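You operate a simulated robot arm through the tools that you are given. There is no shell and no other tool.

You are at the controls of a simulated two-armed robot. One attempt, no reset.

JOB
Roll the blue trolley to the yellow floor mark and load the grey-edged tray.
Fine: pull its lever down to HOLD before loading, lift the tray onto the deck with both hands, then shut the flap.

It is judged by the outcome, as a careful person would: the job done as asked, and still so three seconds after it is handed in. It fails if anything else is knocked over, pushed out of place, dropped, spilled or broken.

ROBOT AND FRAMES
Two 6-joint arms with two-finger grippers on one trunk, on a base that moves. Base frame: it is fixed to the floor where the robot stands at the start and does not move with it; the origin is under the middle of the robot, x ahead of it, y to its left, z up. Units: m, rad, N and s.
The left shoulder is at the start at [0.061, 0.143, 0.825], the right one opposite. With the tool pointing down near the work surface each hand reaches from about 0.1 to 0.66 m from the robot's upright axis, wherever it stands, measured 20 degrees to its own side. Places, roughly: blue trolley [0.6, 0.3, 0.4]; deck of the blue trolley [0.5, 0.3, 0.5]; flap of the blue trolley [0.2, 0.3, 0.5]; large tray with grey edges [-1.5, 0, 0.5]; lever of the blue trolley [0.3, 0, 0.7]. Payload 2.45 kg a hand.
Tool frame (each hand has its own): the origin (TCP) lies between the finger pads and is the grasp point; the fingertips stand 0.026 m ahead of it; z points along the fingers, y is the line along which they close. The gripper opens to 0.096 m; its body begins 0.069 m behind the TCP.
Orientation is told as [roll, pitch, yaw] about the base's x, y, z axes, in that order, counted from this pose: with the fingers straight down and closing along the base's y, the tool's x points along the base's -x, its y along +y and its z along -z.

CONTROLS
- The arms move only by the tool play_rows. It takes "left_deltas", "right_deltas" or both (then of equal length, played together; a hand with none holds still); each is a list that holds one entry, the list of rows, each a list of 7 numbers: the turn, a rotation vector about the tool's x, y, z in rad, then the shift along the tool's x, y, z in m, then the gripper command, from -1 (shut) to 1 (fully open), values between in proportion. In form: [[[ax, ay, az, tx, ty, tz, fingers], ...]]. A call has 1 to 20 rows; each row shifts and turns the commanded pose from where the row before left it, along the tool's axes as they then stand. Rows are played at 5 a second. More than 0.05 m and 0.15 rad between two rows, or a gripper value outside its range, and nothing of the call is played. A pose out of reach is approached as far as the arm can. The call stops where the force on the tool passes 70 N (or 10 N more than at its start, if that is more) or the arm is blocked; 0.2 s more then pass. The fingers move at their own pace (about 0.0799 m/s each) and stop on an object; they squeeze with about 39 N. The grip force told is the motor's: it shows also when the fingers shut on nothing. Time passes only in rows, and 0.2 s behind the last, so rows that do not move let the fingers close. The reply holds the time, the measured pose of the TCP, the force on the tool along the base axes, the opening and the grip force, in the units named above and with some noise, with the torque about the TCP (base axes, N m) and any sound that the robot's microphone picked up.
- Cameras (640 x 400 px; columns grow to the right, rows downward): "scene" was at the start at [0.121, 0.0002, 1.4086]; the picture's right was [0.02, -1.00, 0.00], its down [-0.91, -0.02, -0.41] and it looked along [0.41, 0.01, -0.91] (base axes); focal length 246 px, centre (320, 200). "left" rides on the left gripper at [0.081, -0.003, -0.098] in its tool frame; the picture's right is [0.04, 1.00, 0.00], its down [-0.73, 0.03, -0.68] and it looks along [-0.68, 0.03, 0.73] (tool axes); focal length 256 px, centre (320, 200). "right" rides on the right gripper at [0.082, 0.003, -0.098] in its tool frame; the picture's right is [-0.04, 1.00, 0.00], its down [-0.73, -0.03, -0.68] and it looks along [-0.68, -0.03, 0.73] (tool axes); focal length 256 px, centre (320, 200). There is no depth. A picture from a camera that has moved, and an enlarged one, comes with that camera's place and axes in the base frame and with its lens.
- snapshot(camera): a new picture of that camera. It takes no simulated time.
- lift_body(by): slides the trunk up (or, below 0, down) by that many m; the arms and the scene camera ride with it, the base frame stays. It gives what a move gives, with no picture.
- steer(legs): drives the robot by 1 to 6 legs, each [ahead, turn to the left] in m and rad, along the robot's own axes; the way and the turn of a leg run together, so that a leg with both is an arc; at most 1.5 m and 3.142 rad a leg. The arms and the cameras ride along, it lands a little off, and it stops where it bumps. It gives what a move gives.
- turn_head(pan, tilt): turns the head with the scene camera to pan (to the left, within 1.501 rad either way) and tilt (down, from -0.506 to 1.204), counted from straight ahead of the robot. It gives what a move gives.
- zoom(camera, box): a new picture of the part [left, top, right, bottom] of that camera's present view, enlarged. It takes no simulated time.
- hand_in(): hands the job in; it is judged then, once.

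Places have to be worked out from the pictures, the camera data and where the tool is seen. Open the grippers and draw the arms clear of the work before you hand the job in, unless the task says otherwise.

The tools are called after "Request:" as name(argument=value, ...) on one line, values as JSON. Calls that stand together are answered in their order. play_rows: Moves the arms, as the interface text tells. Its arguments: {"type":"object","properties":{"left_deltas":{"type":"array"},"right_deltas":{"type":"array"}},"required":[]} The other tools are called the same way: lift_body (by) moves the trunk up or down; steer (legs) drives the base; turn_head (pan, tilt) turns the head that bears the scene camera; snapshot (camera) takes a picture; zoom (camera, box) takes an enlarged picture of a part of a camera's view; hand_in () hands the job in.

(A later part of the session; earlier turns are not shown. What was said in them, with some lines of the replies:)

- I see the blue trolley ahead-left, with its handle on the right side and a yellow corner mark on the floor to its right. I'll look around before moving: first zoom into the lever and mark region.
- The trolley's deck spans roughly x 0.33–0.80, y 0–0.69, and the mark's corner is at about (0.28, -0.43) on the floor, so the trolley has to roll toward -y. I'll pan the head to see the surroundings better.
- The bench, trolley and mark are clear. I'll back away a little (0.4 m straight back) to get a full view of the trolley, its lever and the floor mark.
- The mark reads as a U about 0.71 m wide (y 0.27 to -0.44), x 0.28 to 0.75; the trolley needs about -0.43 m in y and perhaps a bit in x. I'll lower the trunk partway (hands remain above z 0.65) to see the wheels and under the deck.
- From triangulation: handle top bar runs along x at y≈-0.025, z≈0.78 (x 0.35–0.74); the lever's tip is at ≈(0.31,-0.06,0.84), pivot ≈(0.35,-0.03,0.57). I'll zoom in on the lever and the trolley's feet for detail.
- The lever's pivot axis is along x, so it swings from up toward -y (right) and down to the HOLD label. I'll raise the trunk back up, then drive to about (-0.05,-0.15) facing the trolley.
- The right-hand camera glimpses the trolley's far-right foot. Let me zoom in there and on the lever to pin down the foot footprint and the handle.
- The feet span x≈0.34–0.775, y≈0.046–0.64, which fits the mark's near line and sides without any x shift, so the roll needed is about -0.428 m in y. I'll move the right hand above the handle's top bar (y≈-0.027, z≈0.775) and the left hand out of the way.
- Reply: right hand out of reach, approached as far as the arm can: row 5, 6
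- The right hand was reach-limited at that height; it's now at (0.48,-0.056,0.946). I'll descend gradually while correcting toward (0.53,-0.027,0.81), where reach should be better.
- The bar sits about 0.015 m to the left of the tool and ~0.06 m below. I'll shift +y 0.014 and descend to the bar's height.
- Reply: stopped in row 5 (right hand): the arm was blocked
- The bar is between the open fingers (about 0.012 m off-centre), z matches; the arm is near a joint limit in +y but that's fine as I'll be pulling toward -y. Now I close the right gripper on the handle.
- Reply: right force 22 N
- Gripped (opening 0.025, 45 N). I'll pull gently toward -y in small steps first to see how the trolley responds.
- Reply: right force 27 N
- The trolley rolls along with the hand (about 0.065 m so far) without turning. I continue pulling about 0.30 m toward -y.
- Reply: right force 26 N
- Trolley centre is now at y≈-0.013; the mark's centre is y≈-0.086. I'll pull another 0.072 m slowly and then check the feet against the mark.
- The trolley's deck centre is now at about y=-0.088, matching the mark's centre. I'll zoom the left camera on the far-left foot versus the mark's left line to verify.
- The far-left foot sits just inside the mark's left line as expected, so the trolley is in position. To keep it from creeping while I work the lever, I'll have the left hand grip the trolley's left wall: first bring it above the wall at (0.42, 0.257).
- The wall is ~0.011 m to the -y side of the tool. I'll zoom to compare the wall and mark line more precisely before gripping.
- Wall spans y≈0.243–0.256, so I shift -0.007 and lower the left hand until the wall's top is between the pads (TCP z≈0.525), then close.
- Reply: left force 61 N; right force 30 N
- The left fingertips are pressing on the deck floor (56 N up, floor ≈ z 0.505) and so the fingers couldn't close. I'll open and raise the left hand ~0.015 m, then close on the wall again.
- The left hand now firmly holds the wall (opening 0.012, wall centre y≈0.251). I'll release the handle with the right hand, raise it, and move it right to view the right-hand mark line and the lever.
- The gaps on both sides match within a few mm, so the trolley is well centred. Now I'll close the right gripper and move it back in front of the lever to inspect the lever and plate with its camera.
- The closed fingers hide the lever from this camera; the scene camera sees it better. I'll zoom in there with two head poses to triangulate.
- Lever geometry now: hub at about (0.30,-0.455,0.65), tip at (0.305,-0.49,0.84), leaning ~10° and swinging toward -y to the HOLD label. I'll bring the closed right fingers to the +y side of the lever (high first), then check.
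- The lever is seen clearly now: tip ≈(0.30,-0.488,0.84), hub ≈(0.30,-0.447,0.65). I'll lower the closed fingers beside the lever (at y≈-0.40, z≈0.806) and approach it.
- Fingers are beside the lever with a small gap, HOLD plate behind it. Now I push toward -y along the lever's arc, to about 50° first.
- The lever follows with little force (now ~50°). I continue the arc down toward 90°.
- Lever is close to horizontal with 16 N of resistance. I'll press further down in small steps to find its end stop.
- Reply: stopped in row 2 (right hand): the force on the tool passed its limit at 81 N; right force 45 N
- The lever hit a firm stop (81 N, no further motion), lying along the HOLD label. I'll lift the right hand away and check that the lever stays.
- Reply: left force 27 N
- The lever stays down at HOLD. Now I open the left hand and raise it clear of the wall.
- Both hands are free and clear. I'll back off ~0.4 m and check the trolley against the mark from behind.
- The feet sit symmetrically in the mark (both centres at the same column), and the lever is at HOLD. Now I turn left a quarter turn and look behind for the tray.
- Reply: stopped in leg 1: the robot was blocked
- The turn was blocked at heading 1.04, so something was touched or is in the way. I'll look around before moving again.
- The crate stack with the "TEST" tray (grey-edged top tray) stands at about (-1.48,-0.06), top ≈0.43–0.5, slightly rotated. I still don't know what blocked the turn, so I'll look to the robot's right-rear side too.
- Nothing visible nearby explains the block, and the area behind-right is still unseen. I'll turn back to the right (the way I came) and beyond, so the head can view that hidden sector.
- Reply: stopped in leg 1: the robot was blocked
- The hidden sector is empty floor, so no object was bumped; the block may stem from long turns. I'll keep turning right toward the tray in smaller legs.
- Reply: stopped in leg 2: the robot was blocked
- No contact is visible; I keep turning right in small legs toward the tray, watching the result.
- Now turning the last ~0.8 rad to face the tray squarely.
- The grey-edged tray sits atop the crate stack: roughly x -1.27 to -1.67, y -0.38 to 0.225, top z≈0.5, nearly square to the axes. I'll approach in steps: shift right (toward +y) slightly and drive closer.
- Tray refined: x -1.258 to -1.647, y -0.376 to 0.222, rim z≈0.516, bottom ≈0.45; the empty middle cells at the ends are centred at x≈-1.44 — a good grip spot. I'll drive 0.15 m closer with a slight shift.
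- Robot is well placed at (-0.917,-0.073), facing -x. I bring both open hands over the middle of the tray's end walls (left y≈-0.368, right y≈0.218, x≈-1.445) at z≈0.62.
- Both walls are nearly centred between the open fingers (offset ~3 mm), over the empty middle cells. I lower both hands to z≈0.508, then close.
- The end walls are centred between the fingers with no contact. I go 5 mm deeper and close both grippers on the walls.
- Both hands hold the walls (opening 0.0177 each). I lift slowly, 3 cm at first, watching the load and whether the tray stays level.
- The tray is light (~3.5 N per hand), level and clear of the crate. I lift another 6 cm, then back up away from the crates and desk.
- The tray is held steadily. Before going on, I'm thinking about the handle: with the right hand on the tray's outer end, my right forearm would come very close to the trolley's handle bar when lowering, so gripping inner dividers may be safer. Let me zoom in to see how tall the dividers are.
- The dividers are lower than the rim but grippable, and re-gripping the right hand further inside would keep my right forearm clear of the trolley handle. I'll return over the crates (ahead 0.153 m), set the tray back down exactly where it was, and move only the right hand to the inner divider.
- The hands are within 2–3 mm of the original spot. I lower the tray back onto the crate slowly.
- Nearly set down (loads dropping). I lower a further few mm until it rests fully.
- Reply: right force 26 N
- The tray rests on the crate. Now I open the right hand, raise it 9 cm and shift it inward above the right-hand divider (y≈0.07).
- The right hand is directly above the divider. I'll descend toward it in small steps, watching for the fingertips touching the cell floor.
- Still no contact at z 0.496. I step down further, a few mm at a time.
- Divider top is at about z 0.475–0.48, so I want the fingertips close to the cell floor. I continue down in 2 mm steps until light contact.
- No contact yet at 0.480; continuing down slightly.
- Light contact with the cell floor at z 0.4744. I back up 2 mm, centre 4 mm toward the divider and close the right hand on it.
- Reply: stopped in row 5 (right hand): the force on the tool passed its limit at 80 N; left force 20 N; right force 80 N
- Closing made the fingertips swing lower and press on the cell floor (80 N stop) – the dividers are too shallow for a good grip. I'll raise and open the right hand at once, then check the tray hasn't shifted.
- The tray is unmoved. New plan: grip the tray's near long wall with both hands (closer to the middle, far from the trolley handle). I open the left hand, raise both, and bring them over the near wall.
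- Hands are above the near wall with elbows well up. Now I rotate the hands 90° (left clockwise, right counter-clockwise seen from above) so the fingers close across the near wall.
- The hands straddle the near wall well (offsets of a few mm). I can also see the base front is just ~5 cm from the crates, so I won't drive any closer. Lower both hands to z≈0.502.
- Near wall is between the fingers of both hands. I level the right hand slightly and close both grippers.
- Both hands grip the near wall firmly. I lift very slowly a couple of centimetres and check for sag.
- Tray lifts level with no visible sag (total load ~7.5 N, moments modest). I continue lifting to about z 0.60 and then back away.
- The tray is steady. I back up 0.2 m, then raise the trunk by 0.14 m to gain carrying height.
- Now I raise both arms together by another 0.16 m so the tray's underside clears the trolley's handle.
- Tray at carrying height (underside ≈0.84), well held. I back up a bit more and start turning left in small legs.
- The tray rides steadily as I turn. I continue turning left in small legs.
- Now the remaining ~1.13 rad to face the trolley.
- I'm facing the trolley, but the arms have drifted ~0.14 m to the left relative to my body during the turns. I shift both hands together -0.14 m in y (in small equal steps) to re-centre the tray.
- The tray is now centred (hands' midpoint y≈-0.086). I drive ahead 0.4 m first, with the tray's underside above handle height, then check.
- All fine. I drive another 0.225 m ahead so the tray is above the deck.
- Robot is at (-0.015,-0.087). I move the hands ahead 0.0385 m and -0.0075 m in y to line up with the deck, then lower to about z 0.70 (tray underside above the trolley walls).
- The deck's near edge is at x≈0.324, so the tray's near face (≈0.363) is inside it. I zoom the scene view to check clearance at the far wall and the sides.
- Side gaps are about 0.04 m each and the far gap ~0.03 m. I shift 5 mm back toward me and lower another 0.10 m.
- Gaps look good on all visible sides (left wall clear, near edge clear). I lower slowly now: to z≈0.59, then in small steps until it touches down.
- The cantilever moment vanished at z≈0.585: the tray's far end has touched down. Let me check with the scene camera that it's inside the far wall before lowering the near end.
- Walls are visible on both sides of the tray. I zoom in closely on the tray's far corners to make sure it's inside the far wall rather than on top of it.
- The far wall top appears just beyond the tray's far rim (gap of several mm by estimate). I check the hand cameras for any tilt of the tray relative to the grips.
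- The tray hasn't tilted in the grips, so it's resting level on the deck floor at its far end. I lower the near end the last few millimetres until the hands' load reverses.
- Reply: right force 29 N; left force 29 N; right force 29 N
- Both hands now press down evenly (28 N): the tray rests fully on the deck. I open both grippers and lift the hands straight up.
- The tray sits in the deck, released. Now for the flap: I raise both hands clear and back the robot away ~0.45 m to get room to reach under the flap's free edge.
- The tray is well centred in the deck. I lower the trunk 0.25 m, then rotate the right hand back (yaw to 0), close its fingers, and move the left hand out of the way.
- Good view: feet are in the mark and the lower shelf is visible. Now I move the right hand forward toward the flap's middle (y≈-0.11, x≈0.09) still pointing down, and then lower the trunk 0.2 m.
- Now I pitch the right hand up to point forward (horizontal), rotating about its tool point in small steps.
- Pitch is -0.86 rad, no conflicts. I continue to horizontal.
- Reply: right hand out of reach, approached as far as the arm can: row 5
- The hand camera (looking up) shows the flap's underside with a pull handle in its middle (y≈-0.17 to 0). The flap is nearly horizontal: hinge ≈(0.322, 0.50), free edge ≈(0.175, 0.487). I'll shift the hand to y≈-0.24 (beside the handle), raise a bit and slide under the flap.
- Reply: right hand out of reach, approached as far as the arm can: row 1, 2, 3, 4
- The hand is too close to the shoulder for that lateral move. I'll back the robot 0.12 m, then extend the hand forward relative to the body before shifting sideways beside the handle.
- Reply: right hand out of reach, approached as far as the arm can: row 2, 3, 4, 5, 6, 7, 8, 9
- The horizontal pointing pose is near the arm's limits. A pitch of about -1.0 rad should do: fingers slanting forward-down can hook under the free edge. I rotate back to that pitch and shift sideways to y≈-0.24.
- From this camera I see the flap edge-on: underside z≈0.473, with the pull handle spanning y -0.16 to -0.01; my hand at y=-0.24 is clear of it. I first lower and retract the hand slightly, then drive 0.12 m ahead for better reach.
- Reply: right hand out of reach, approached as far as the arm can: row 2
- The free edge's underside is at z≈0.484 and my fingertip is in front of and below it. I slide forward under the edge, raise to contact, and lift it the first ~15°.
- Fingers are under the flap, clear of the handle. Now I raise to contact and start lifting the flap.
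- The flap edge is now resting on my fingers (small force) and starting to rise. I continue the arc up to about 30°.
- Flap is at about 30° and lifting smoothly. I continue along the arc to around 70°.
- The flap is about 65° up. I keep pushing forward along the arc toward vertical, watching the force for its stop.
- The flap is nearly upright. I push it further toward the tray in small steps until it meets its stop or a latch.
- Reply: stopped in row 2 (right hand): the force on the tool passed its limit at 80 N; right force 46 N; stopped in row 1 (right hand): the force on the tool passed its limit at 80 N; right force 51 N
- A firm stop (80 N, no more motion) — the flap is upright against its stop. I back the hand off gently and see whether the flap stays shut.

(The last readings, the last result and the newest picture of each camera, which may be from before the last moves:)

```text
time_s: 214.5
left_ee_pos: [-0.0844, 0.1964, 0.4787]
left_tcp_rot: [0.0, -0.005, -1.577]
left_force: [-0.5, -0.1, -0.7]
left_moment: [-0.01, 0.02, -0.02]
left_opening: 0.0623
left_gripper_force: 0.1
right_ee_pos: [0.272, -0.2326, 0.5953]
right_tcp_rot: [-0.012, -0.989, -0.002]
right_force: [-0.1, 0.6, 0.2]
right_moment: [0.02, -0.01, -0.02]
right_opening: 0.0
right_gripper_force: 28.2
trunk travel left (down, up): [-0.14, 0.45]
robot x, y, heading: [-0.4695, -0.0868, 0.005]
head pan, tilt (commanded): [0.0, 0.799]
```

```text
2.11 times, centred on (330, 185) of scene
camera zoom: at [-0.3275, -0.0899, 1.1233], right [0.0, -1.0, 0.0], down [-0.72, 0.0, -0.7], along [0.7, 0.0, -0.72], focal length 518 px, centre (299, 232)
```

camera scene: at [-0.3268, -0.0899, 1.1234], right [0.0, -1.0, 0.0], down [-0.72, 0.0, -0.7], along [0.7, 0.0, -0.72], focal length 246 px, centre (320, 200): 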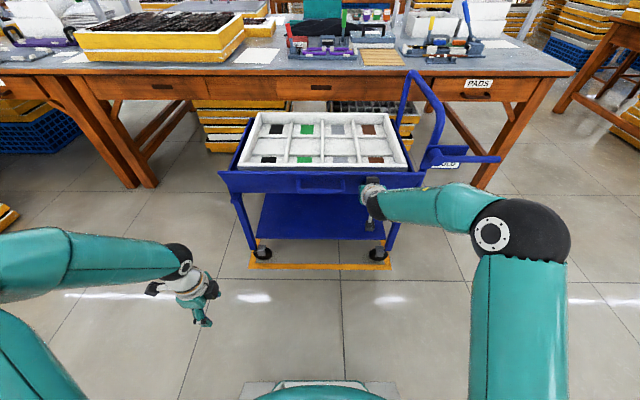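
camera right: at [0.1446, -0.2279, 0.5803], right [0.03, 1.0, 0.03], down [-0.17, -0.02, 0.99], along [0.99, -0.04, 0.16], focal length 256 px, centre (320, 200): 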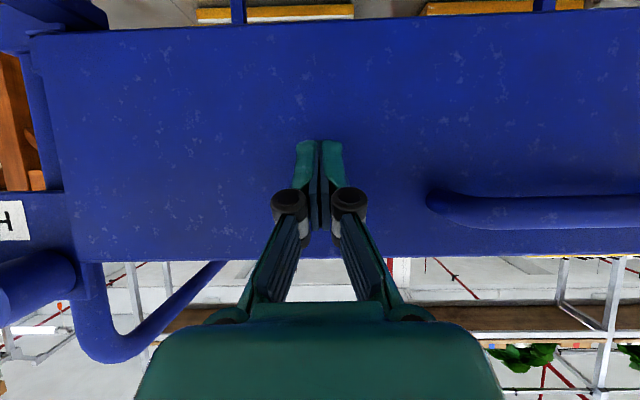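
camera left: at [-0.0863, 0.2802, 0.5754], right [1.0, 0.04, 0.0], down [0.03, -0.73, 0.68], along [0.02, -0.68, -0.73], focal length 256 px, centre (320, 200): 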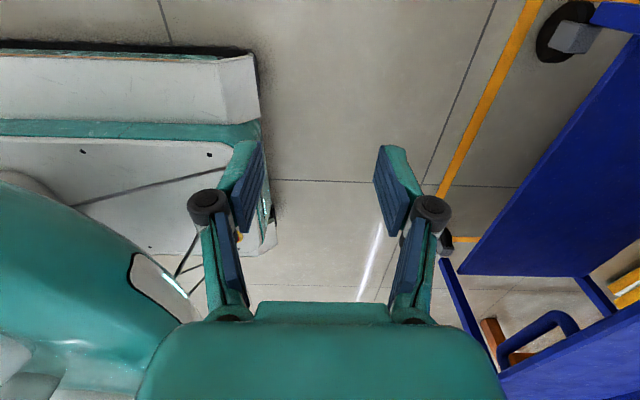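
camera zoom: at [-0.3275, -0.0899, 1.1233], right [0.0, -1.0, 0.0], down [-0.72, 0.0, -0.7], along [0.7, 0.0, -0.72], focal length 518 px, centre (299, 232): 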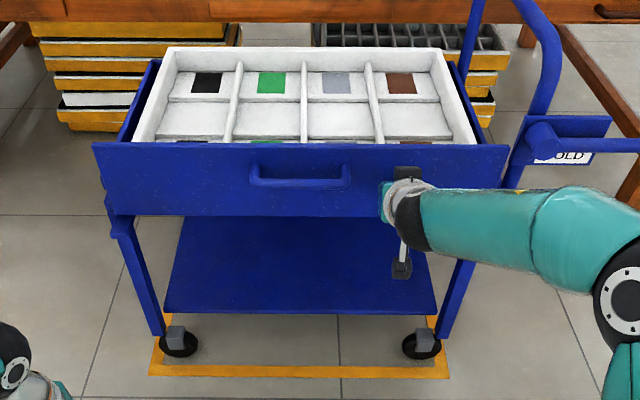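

Force is back to zero and the flap still stands upright. I withdraw the right hand well away and look again.

Request:
play_rows(right_deltas=[[[0, 0, 0, 0.0133, 0, -0.0212, -1], [0, 0, 0, 0.0133, 0, -0.0212, -1], [0, 0, 0, 0.0133, 0, -0.0212, -1], [0, 0, 0, 0.0133, 0, -0.0212, -1], [0, 0, 0, 0.0133, 0, -0.0212, -1], [0, 0, 0, 0, 0, 0, -1], [0, 0, 0, 0, 0, 0, -1], [0, 0, 0, 0, 0, 0, -1], [0, 0, 0, 0, 0, 0, -1], [0, 0, 0, 0, 0, 0, -1]]])

Request:
snapshot(camera="right")

Request:
snapshot(camera="scene")

Request:
zoom(camera="scene", box=[200, 90, 460, 280])

```text
time_s: 216.7
left_ee_pos: [-0.0848, 0.1969, 0.4794]
left_tcp_rot: [-0.001, -0.006, -1.576]
left_force: [0.8, -0.7, 0.0]
left_moment: [-0.03, 0.02, -0.02]
left_opening: 0.0624
left_gripper_force: 0.2
right_ee_pos: [0.1469, -0.2313, 0.5979]
right_tcp_rot: [-0.011, -0.989, -0.001]
right_force: [0.0, -0.2, 1.2]
right_moment: [-0.04, 0.02, 0.02]
right_opening: 0.0
right_gripper_force: 28.2
trunk travel left (down, up): [-0.14, 0.45]
robot x, y, heading: [-0.4683, -0.0893, 0.004]
head pan, tilt (commanded): [0.0, 0.799]
```

```text
taken
camera right: at [0.0197, -0.2271, 0.5832], right [0.03, 1.0, 0.03], down [-0.17, -0.02, 0.99], along [0.99, -0.04, 0.16], focal length 256 px, centre (320, 200)
```

right: 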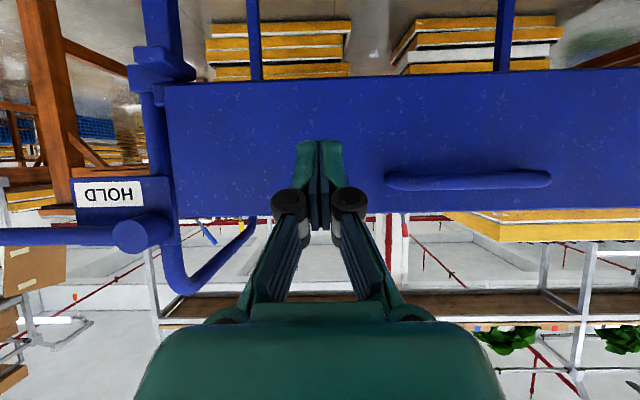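

```text
taken
camera scene: at [-0.3276, -0.0899, 1.1233], right [0.0, -1.0, 0.0], down [-0.72, 0.0, -0.7], along [0.7, 0.0, -0.72], focal length 246 px, centre (320, 200)
```

scene: 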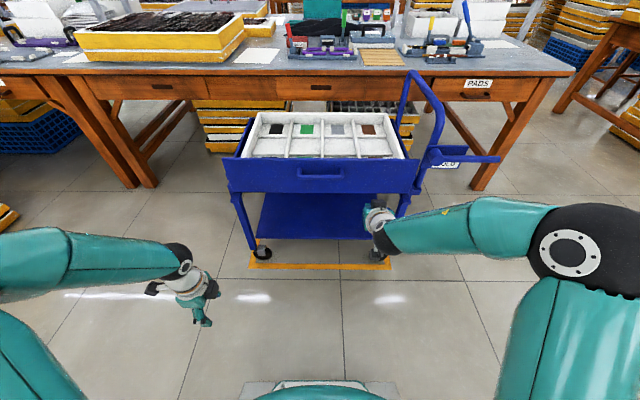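

```text
2.11 times, centred on (330, 185) of scene
camera zoom: at [-0.3276, -0.0899, 1.1233], right [0.0, -1.0, 0.0], down [-0.72, 0.0, -0.7], along [0.7, 0.0, -0.72], focal length 518 px, centre (299, 232)
```

zoom: 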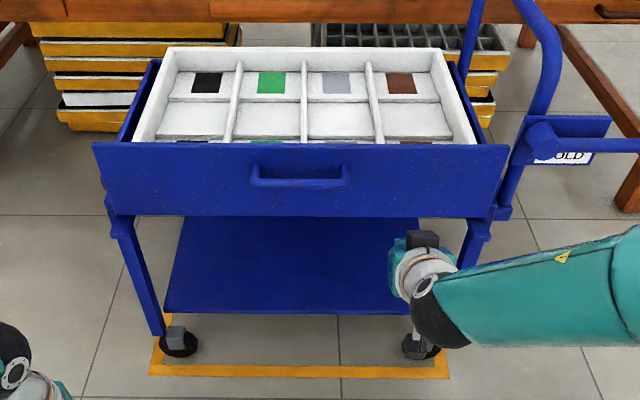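

The flap stands shut on its own. Now I draw the right hand further back, turn it down again, open both grippers, and raise the trunk for a check from above.

Request:
play_rows(left_deltas=[[[0, 0, 0, 0, 0, 0, 1], [0, 0, 0, 0, 0, 0, 1], [0, 0, 0, 0, 0, 0, 1], [0, 0, 0, 0, 0, 0, 1], [0, 0, 0, 0, 0, 0, 1], [0, 0, 0, 0, 0, 0, 1], [0, 0, 0, 0, 0, 0, 1], [0, 0, 0, 0, 0, 0, 1], [0, 0, 0, 0, 0, 0, 1], [0, 0, 0, 0, 0, 0, 1], [0, 0, 0, 0, 0, 0, 1]]], right_deltas=[[[0, 0, 0, 0.0133, 0, -0.0212, -1], [0, 0, 0, 0.0133, 0, -0.0212, -1], [0, 0, 0, 0.0133, 0, -0.0212, -1], [0, 0.1415, 0, 0, 0, 0, -1], [0, 0.1415, 0, 0, 0, 0, 0], [0, 0.1415, 0, 0, 0, 0, 1], [0, 0.1415, 0, 0, 0, 0, 1], [0, 0.1415, 0, 0, 0, 0, 1], [0, 0.1415, 0, 0, 0, 0, 1], [0, 0.1415, 0, 0, 0, 0, 1], [0, 0, 0, 0, 0, 0, 1]]])

Request:
lift_body(by=0.45)

Request:
turn_head(pan=0, tilt=0.8)

Request:
snapshot(camera="scene")

Request:
zoom(camera="scene", box=[220, 160, 440, 320])

```text
time_s: 219.1
left_ee_pos: [-0.0841, 0.1981, 0.4784]
left_tcp_rot: [-0.002, -0.005, -1.576]
left_force: [0.0, 0.8, -0.1]
left_moment: [-0.01, -0.01, -0.04]
left_opening: 0.0961
left_gripper_force: 0.0
right_ee_pos: [0.0727, -0.2314, 0.5995]
right_tcp_rot: [-0.005, 0.001, -0.01]
right_force: [0.6, 0.0, 0.4]
right_moment: [0.02, 0.0, -0.03]
right_opening: 0.0961
right_gripper_force: 0.0
trunk travel left (down, up): [-0.14, 0.45]
robot x, y, heading: [-0.4734, -0.0922, 0.003]
head pan, tilt (commanded): [0.0, 0.799]
```

```text
refused: 0.45 is not a number from -0.4 to 0.4
```

```text
time_s: 219.7
left_ee_pos: [-0.0843, 0.1971, 0.4779]
left_tcp_rot: [0.0, -0.007, -1.575]
left_force: [-1.1, 0.3, 0.5]
left_moment: [-0.01, -0.02, -0.01]
left_opening: 0.0959
left_gripper_force: 0.2
right_ee_pos: [0.0718, -0.2307, 0.5998]
right_tcp_rot: [-0.005, 0.0, -0.011]
right_force: [-0.2, 0.3, 0.3]
right_moment: [0.02, -0.01, 0.0]
right_opening: 0.096
right_gripper_force: 0.0
trunk travel left (down, up): [-0.14, 0.45]
robot x, y, heading: [-0.4688, -0.0863, 0.001]
head pan, tilt (commanded): [0.0, 0.799]
```

```text
taken
camera scene: at [-0.3276, -0.0899, 1.1233], right [0.0, -1.0, 0.0], down [-0.72, 0.0, -0.7], along [0.7, 0.0, -0.72], focal length 246 px, centre (320, 200)
```

scene: 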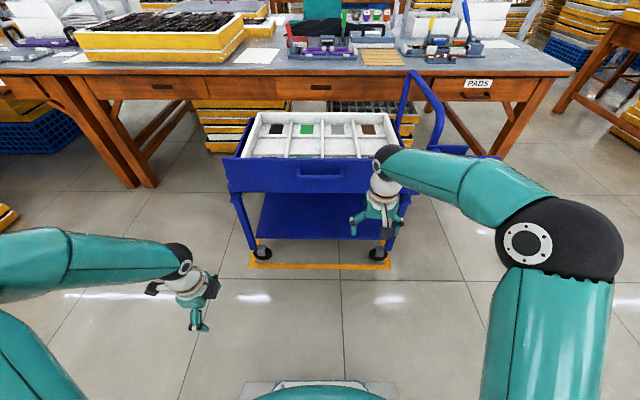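

```text
2.50 times, centred on (330, 240) of scene
camera zoom: at [-0.3276, -0.0899, 1.1233], right [0.0, -1.0, 0.0], down [-0.72, 0.0, -0.7], along [0.7, 0.0, -0.72], focal length 615 px, centre (295, 100)
```

zoom: 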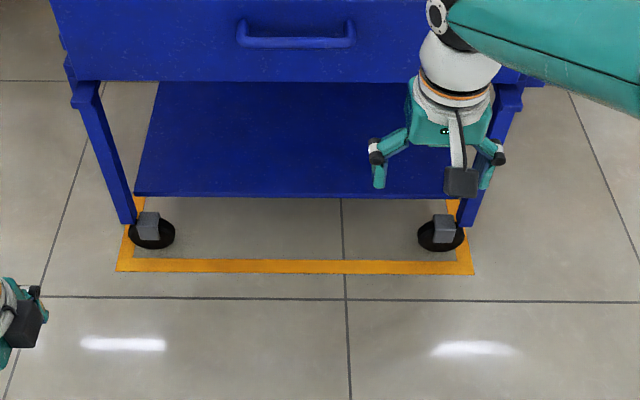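

The feet are centred in the mark. I raise the trunk (0.4 m) and look down on the deck to verify the flap, tray and lever.

Request:
lift_body(by=0.4)

Request:
snapshot(camera="scene")

Request:
zoom(camera="scene", box=[220, 160, 460, 340])

Request:
snapshot(camera="right")

```text
time_s: 223.6
left_ee_pos: [-0.0836, 0.1969, 0.8796]
left_tcp_rot: [-0.003, -0.005, -1.576]
left_force: [-0.7, 0.1, -0.2]
left_moment: [0.0, 0.0, 0.0]
left_opening: 0.0959
left_gripper_force: 0.2
right_ee_pos: [0.0722, -0.2312, 0.999]
right_tcp_rot: [-0.004, -0.001, -0.01]
right_force: [0.3, -0.6, -0.7]
right_moment: [-0.01, 0.03, -0.03]
right_opening: 0.0961
right_gripper_force: 0.0
trunk travel left (down, up): [-0.54, 0.05]
robot x, y, heading: [-0.4689, -0.0875, 0.002]
head pan, tilt (commanded): [0.0, 0.799]
```

```text
taken
camera scene: at [-0.3272, -0.0899, 1.5233], right [0.0, -1.0, 0.0], down [-0.72, 0.0, -0.7], along [0.7, 0.0, -0.72], focal length 246 px, centre (320, 200)
```

scene: 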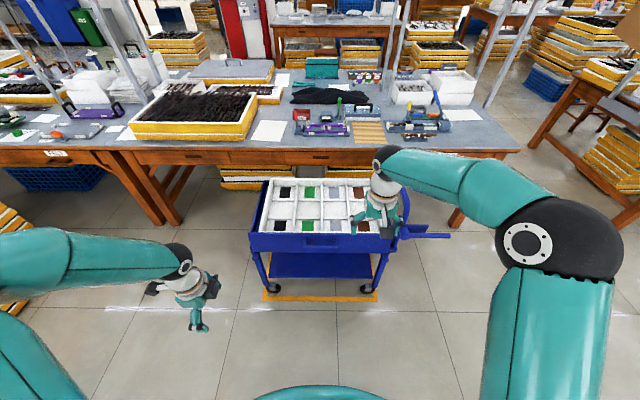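

```text
2.22 times, centred on (340, 250) of scene
camera zoom: at [-0.3272, -0.0899, 1.5233], right [0.0, -1.0, 0.0], down [-0.72, 0.0, -0.7], along [0.7, 0.0, -0.72], focal length 546 px, centre (276, 89)
```

zoom: 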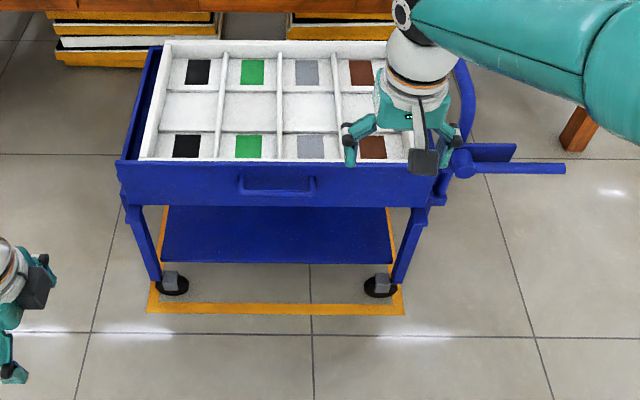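

```text
taken
camera right: at [-0.0099, -0.2258, 1.0976], right [0.05, 1.0, -0.01], down [0.73, -0.03, 0.68], along [0.68, -0.04, -0.73], focal length 256 px, centre (320, 200)
```

right: 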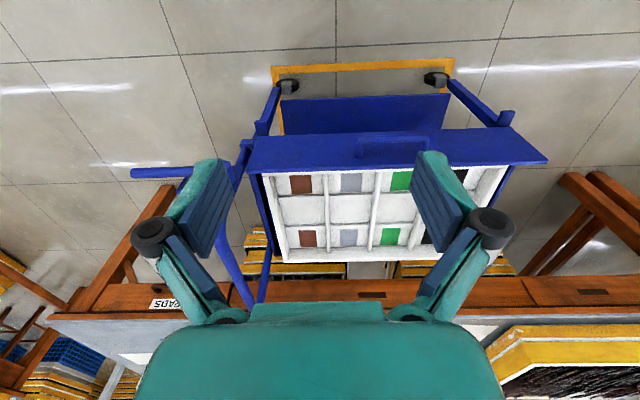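

All looks right: flap upright, lever at HOLD, trolley in the mark, tray in the deck. I zoom in on both flap corners to make sure it's fully closed against the deck walls.

Request:
zoom(camera="scene", box=[240, 170, 300, 270])

Request:
zoom(camera="right", box=[220, 110, 400, 260])

Request:
turn_head(pan=-0.45, tilt=0.8)

Request:
snapshot(camera="scene")

```text
4.00 times, centred on (270, 220) of scene
camera zoom: at [-0.3272, -0.0899, 1.5233], right [0.0, -1.0, 0.0], down [-0.72, 0.0, -0.7], along [0.7, 0.0, -0.72], focal length 984 px, centre (520, 120)
```

zoom: 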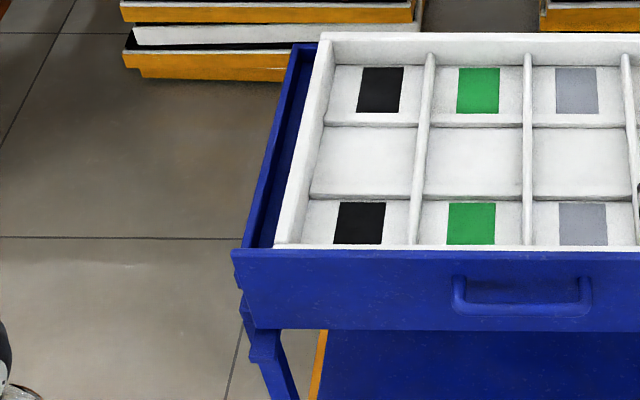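

```text
2.67 times, centred on (310, 185) of right
camera zoom: at [-0.0099, -0.2258, 1.0976], right [0.05, 1.0, -0.01], down [0.73, -0.03, 0.68], along [0.68, -0.04, -0.73], focal length 683 px, centre (347, 240)
```

zoom: 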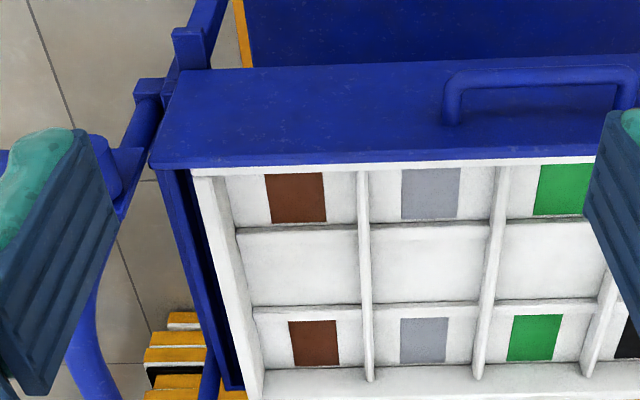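

```text
time_s: 224.4
left_ee_pos: [-0.0837, 0.197, 0.8801]
left_tcp_rot: [0.0, -0.006, -1.577]
left_force: [0.2, -0.8, -0.5]
left_moment: [-0.01, -0.01, 0.0]
left_opening: 0.096
left_gripper_force: 0.1
right_ee_pos: [0.0726, -0.2314, 0.9989]
right_tcp_rot: [-0.005, 0.001, -0.01]
right_force: [0.6, 0.6, 0.2]
right_moment: [-0.03, -0.01, 0.0]
right_opening: 0.0961
right_gripper_force: 0.0
trunk travel left (down, up): [-0.54, 0.05]
robot x, y, heading: [-0.4636, -0.0916, 0.001]
head pan, tilt (commanded): [-0.45, 0.799]
```

```text
taken
camera scene: at [-0.3352, -0.125, 1.5233], right [-0.43, -0.9, 0.0], down [-0.65, 0.31, -0.7], along [0.63, -0.3, -0.72], focal length 246 px, centre (320, 200)
```

scene: 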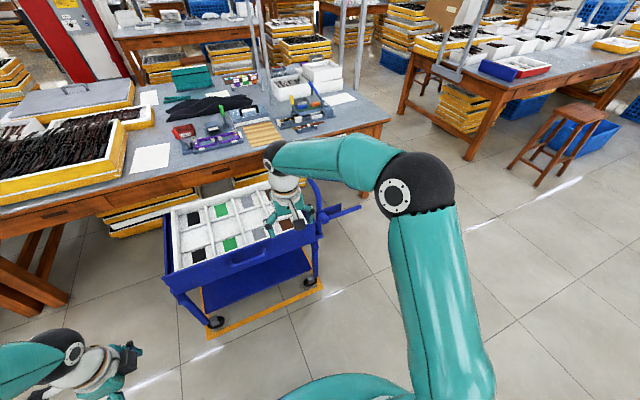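

The flap stands vertical (bottom x≈0.325, top x≈0.335), flush at both ends; the tray lies inside. I back the robot off 0.15 m so the arms are well clear and take a last look at the lever and overall scene.

Request:
steer(legs=[[-0.15, 0]])

Request:
turn_head(pan=0, tilt=0.75)

Request:
snapshot(camera="scene")

Request:
zoom(camera="scene", box=[230, 150, 470, 310])

```text
time_s: 225.8
left_ee_pos: [-0.2371, 0.1971, 0.8792]
left_tcp_rot: [0.002, -0.005, -1.577]
left_force: [-0.3, 0.5, 0.1]
left_moment: [0.0, -0.03, 0.03]
left_opening: 0.0961
left_gripper_force: 0.0
right_ee_pos: [-0.0818, -0.2327, 1.0004]
right_tcp_rot: [-0.005, -0.003, -0.013]
right_force: [-0.8, 0.7, 1.0]
right_moment: [0.0, -0.03, 0.01]
right_opening: 0.0958
right_gripper_force: 0.0
trunk travel left (down, up): [-0.54, 0.05]
robot x, y, heading: [-0.6194, -0.0942, 0.005]
head pan, tilt (commanded): [-0.45, 0.799]
```

```text
time_s: 226.7
left_ee_pos: [-0.2358, 0.1968, 0.8801]
left_tcp_rot: [0.0, -0.003, -1.576]
left_force: [-0.5, 0.0, 0.6]
left_moment: [-0.03, 0.02, 0.02]
left_opening: 0.096
left_gripper_force: 0.0
right_ee_pos: [-0.0786, -0.2327, 1.0006]
right_tcp_rot: [-0.005, 0.001, -0.014]
right_force: [0.3, 0.1, 0.2]
right_moment: [-0.03, 0.03, 0.01]
right_opening: 0.0959
right_gripper_force: 0.1
trunk travel left (down, up): [-0.54, 0.05]
robot x, y, heading: [-0.6195, -0.0906, 0.005]
head pan, tilt (commanded): [0.0, 0.75]
```

```text
taken
camera scene: at [-0.4765, -0.0906, 1.5273], right [0.0, -1.0, 0.0], down [-0.68, 0.0, -0.73], along [0.73, 0.0, -0.68], focal length 246 px, centre (320, 200)
```

scene: 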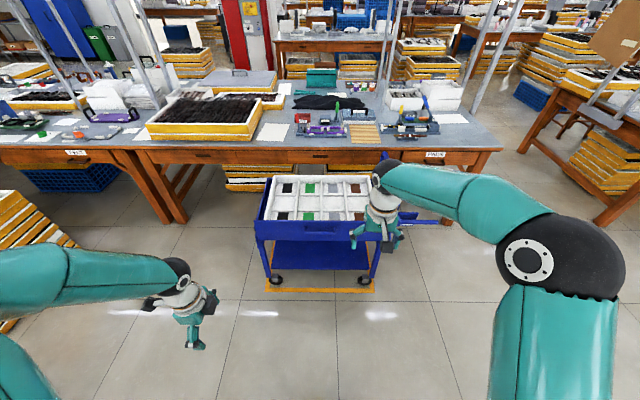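

```text
2.50 times, centred on (350, 230) of scene
camera zoom: at [-0.4765, -0.0906, 1.5273], right [0.0, -1.0, 0.0], down [-0.68, 0.0, -0.73], along [0.73, 0.0, -0.68], focal length 615 px, centre (245, 125)
```

zoom: 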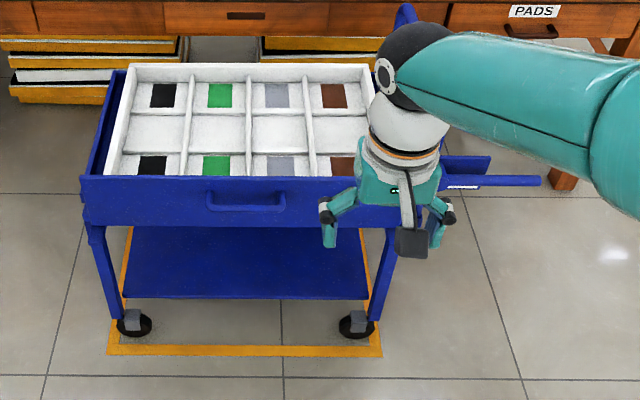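

Everything checks out. The trolley is centred in the yellow mark, the lever is down at HOLD, the tray is in the deck, the flap is shut, and the open hands are well clear. I hand in the job.

Request:
hand_in()

```text
The job is handed in.
```

The job is handed in and, by the last pictures, done as asked. I don't have the judge's result.

- **Trolley:** It is rolled to the yellow floor mark, with its near wheels centred between the mark's sides. I measured it to within about half a centimetre.
- **Lever:** It is down at HOLD against its stop. I set it before loading, and it stayed there after I let go.
- **Tray:** It is resting level inside the deck walls with all eight coloured squares in place. I carried it with both hands on its near wall.
- **Flap:** It is upright against its stop and has stood by itself since I let go of it.
- **Arms:** Both grippers are open and drawn back from the trolley.

- **Tray handling:** I first lifted the tray by its ends, then set it back on its crates to grip it again, because my right forearm would have come too close to the trolley handle. During that regrip the right fingertips pressed on the tray's floor and the hand stopped at its force limit, about 80 N. The tray showed no shift or damage.
- **Turns reported as blocked:** Three of my turns were reported as blocked. I saw no contact, and nothing I could see nearby had moved, but I never found the cause.
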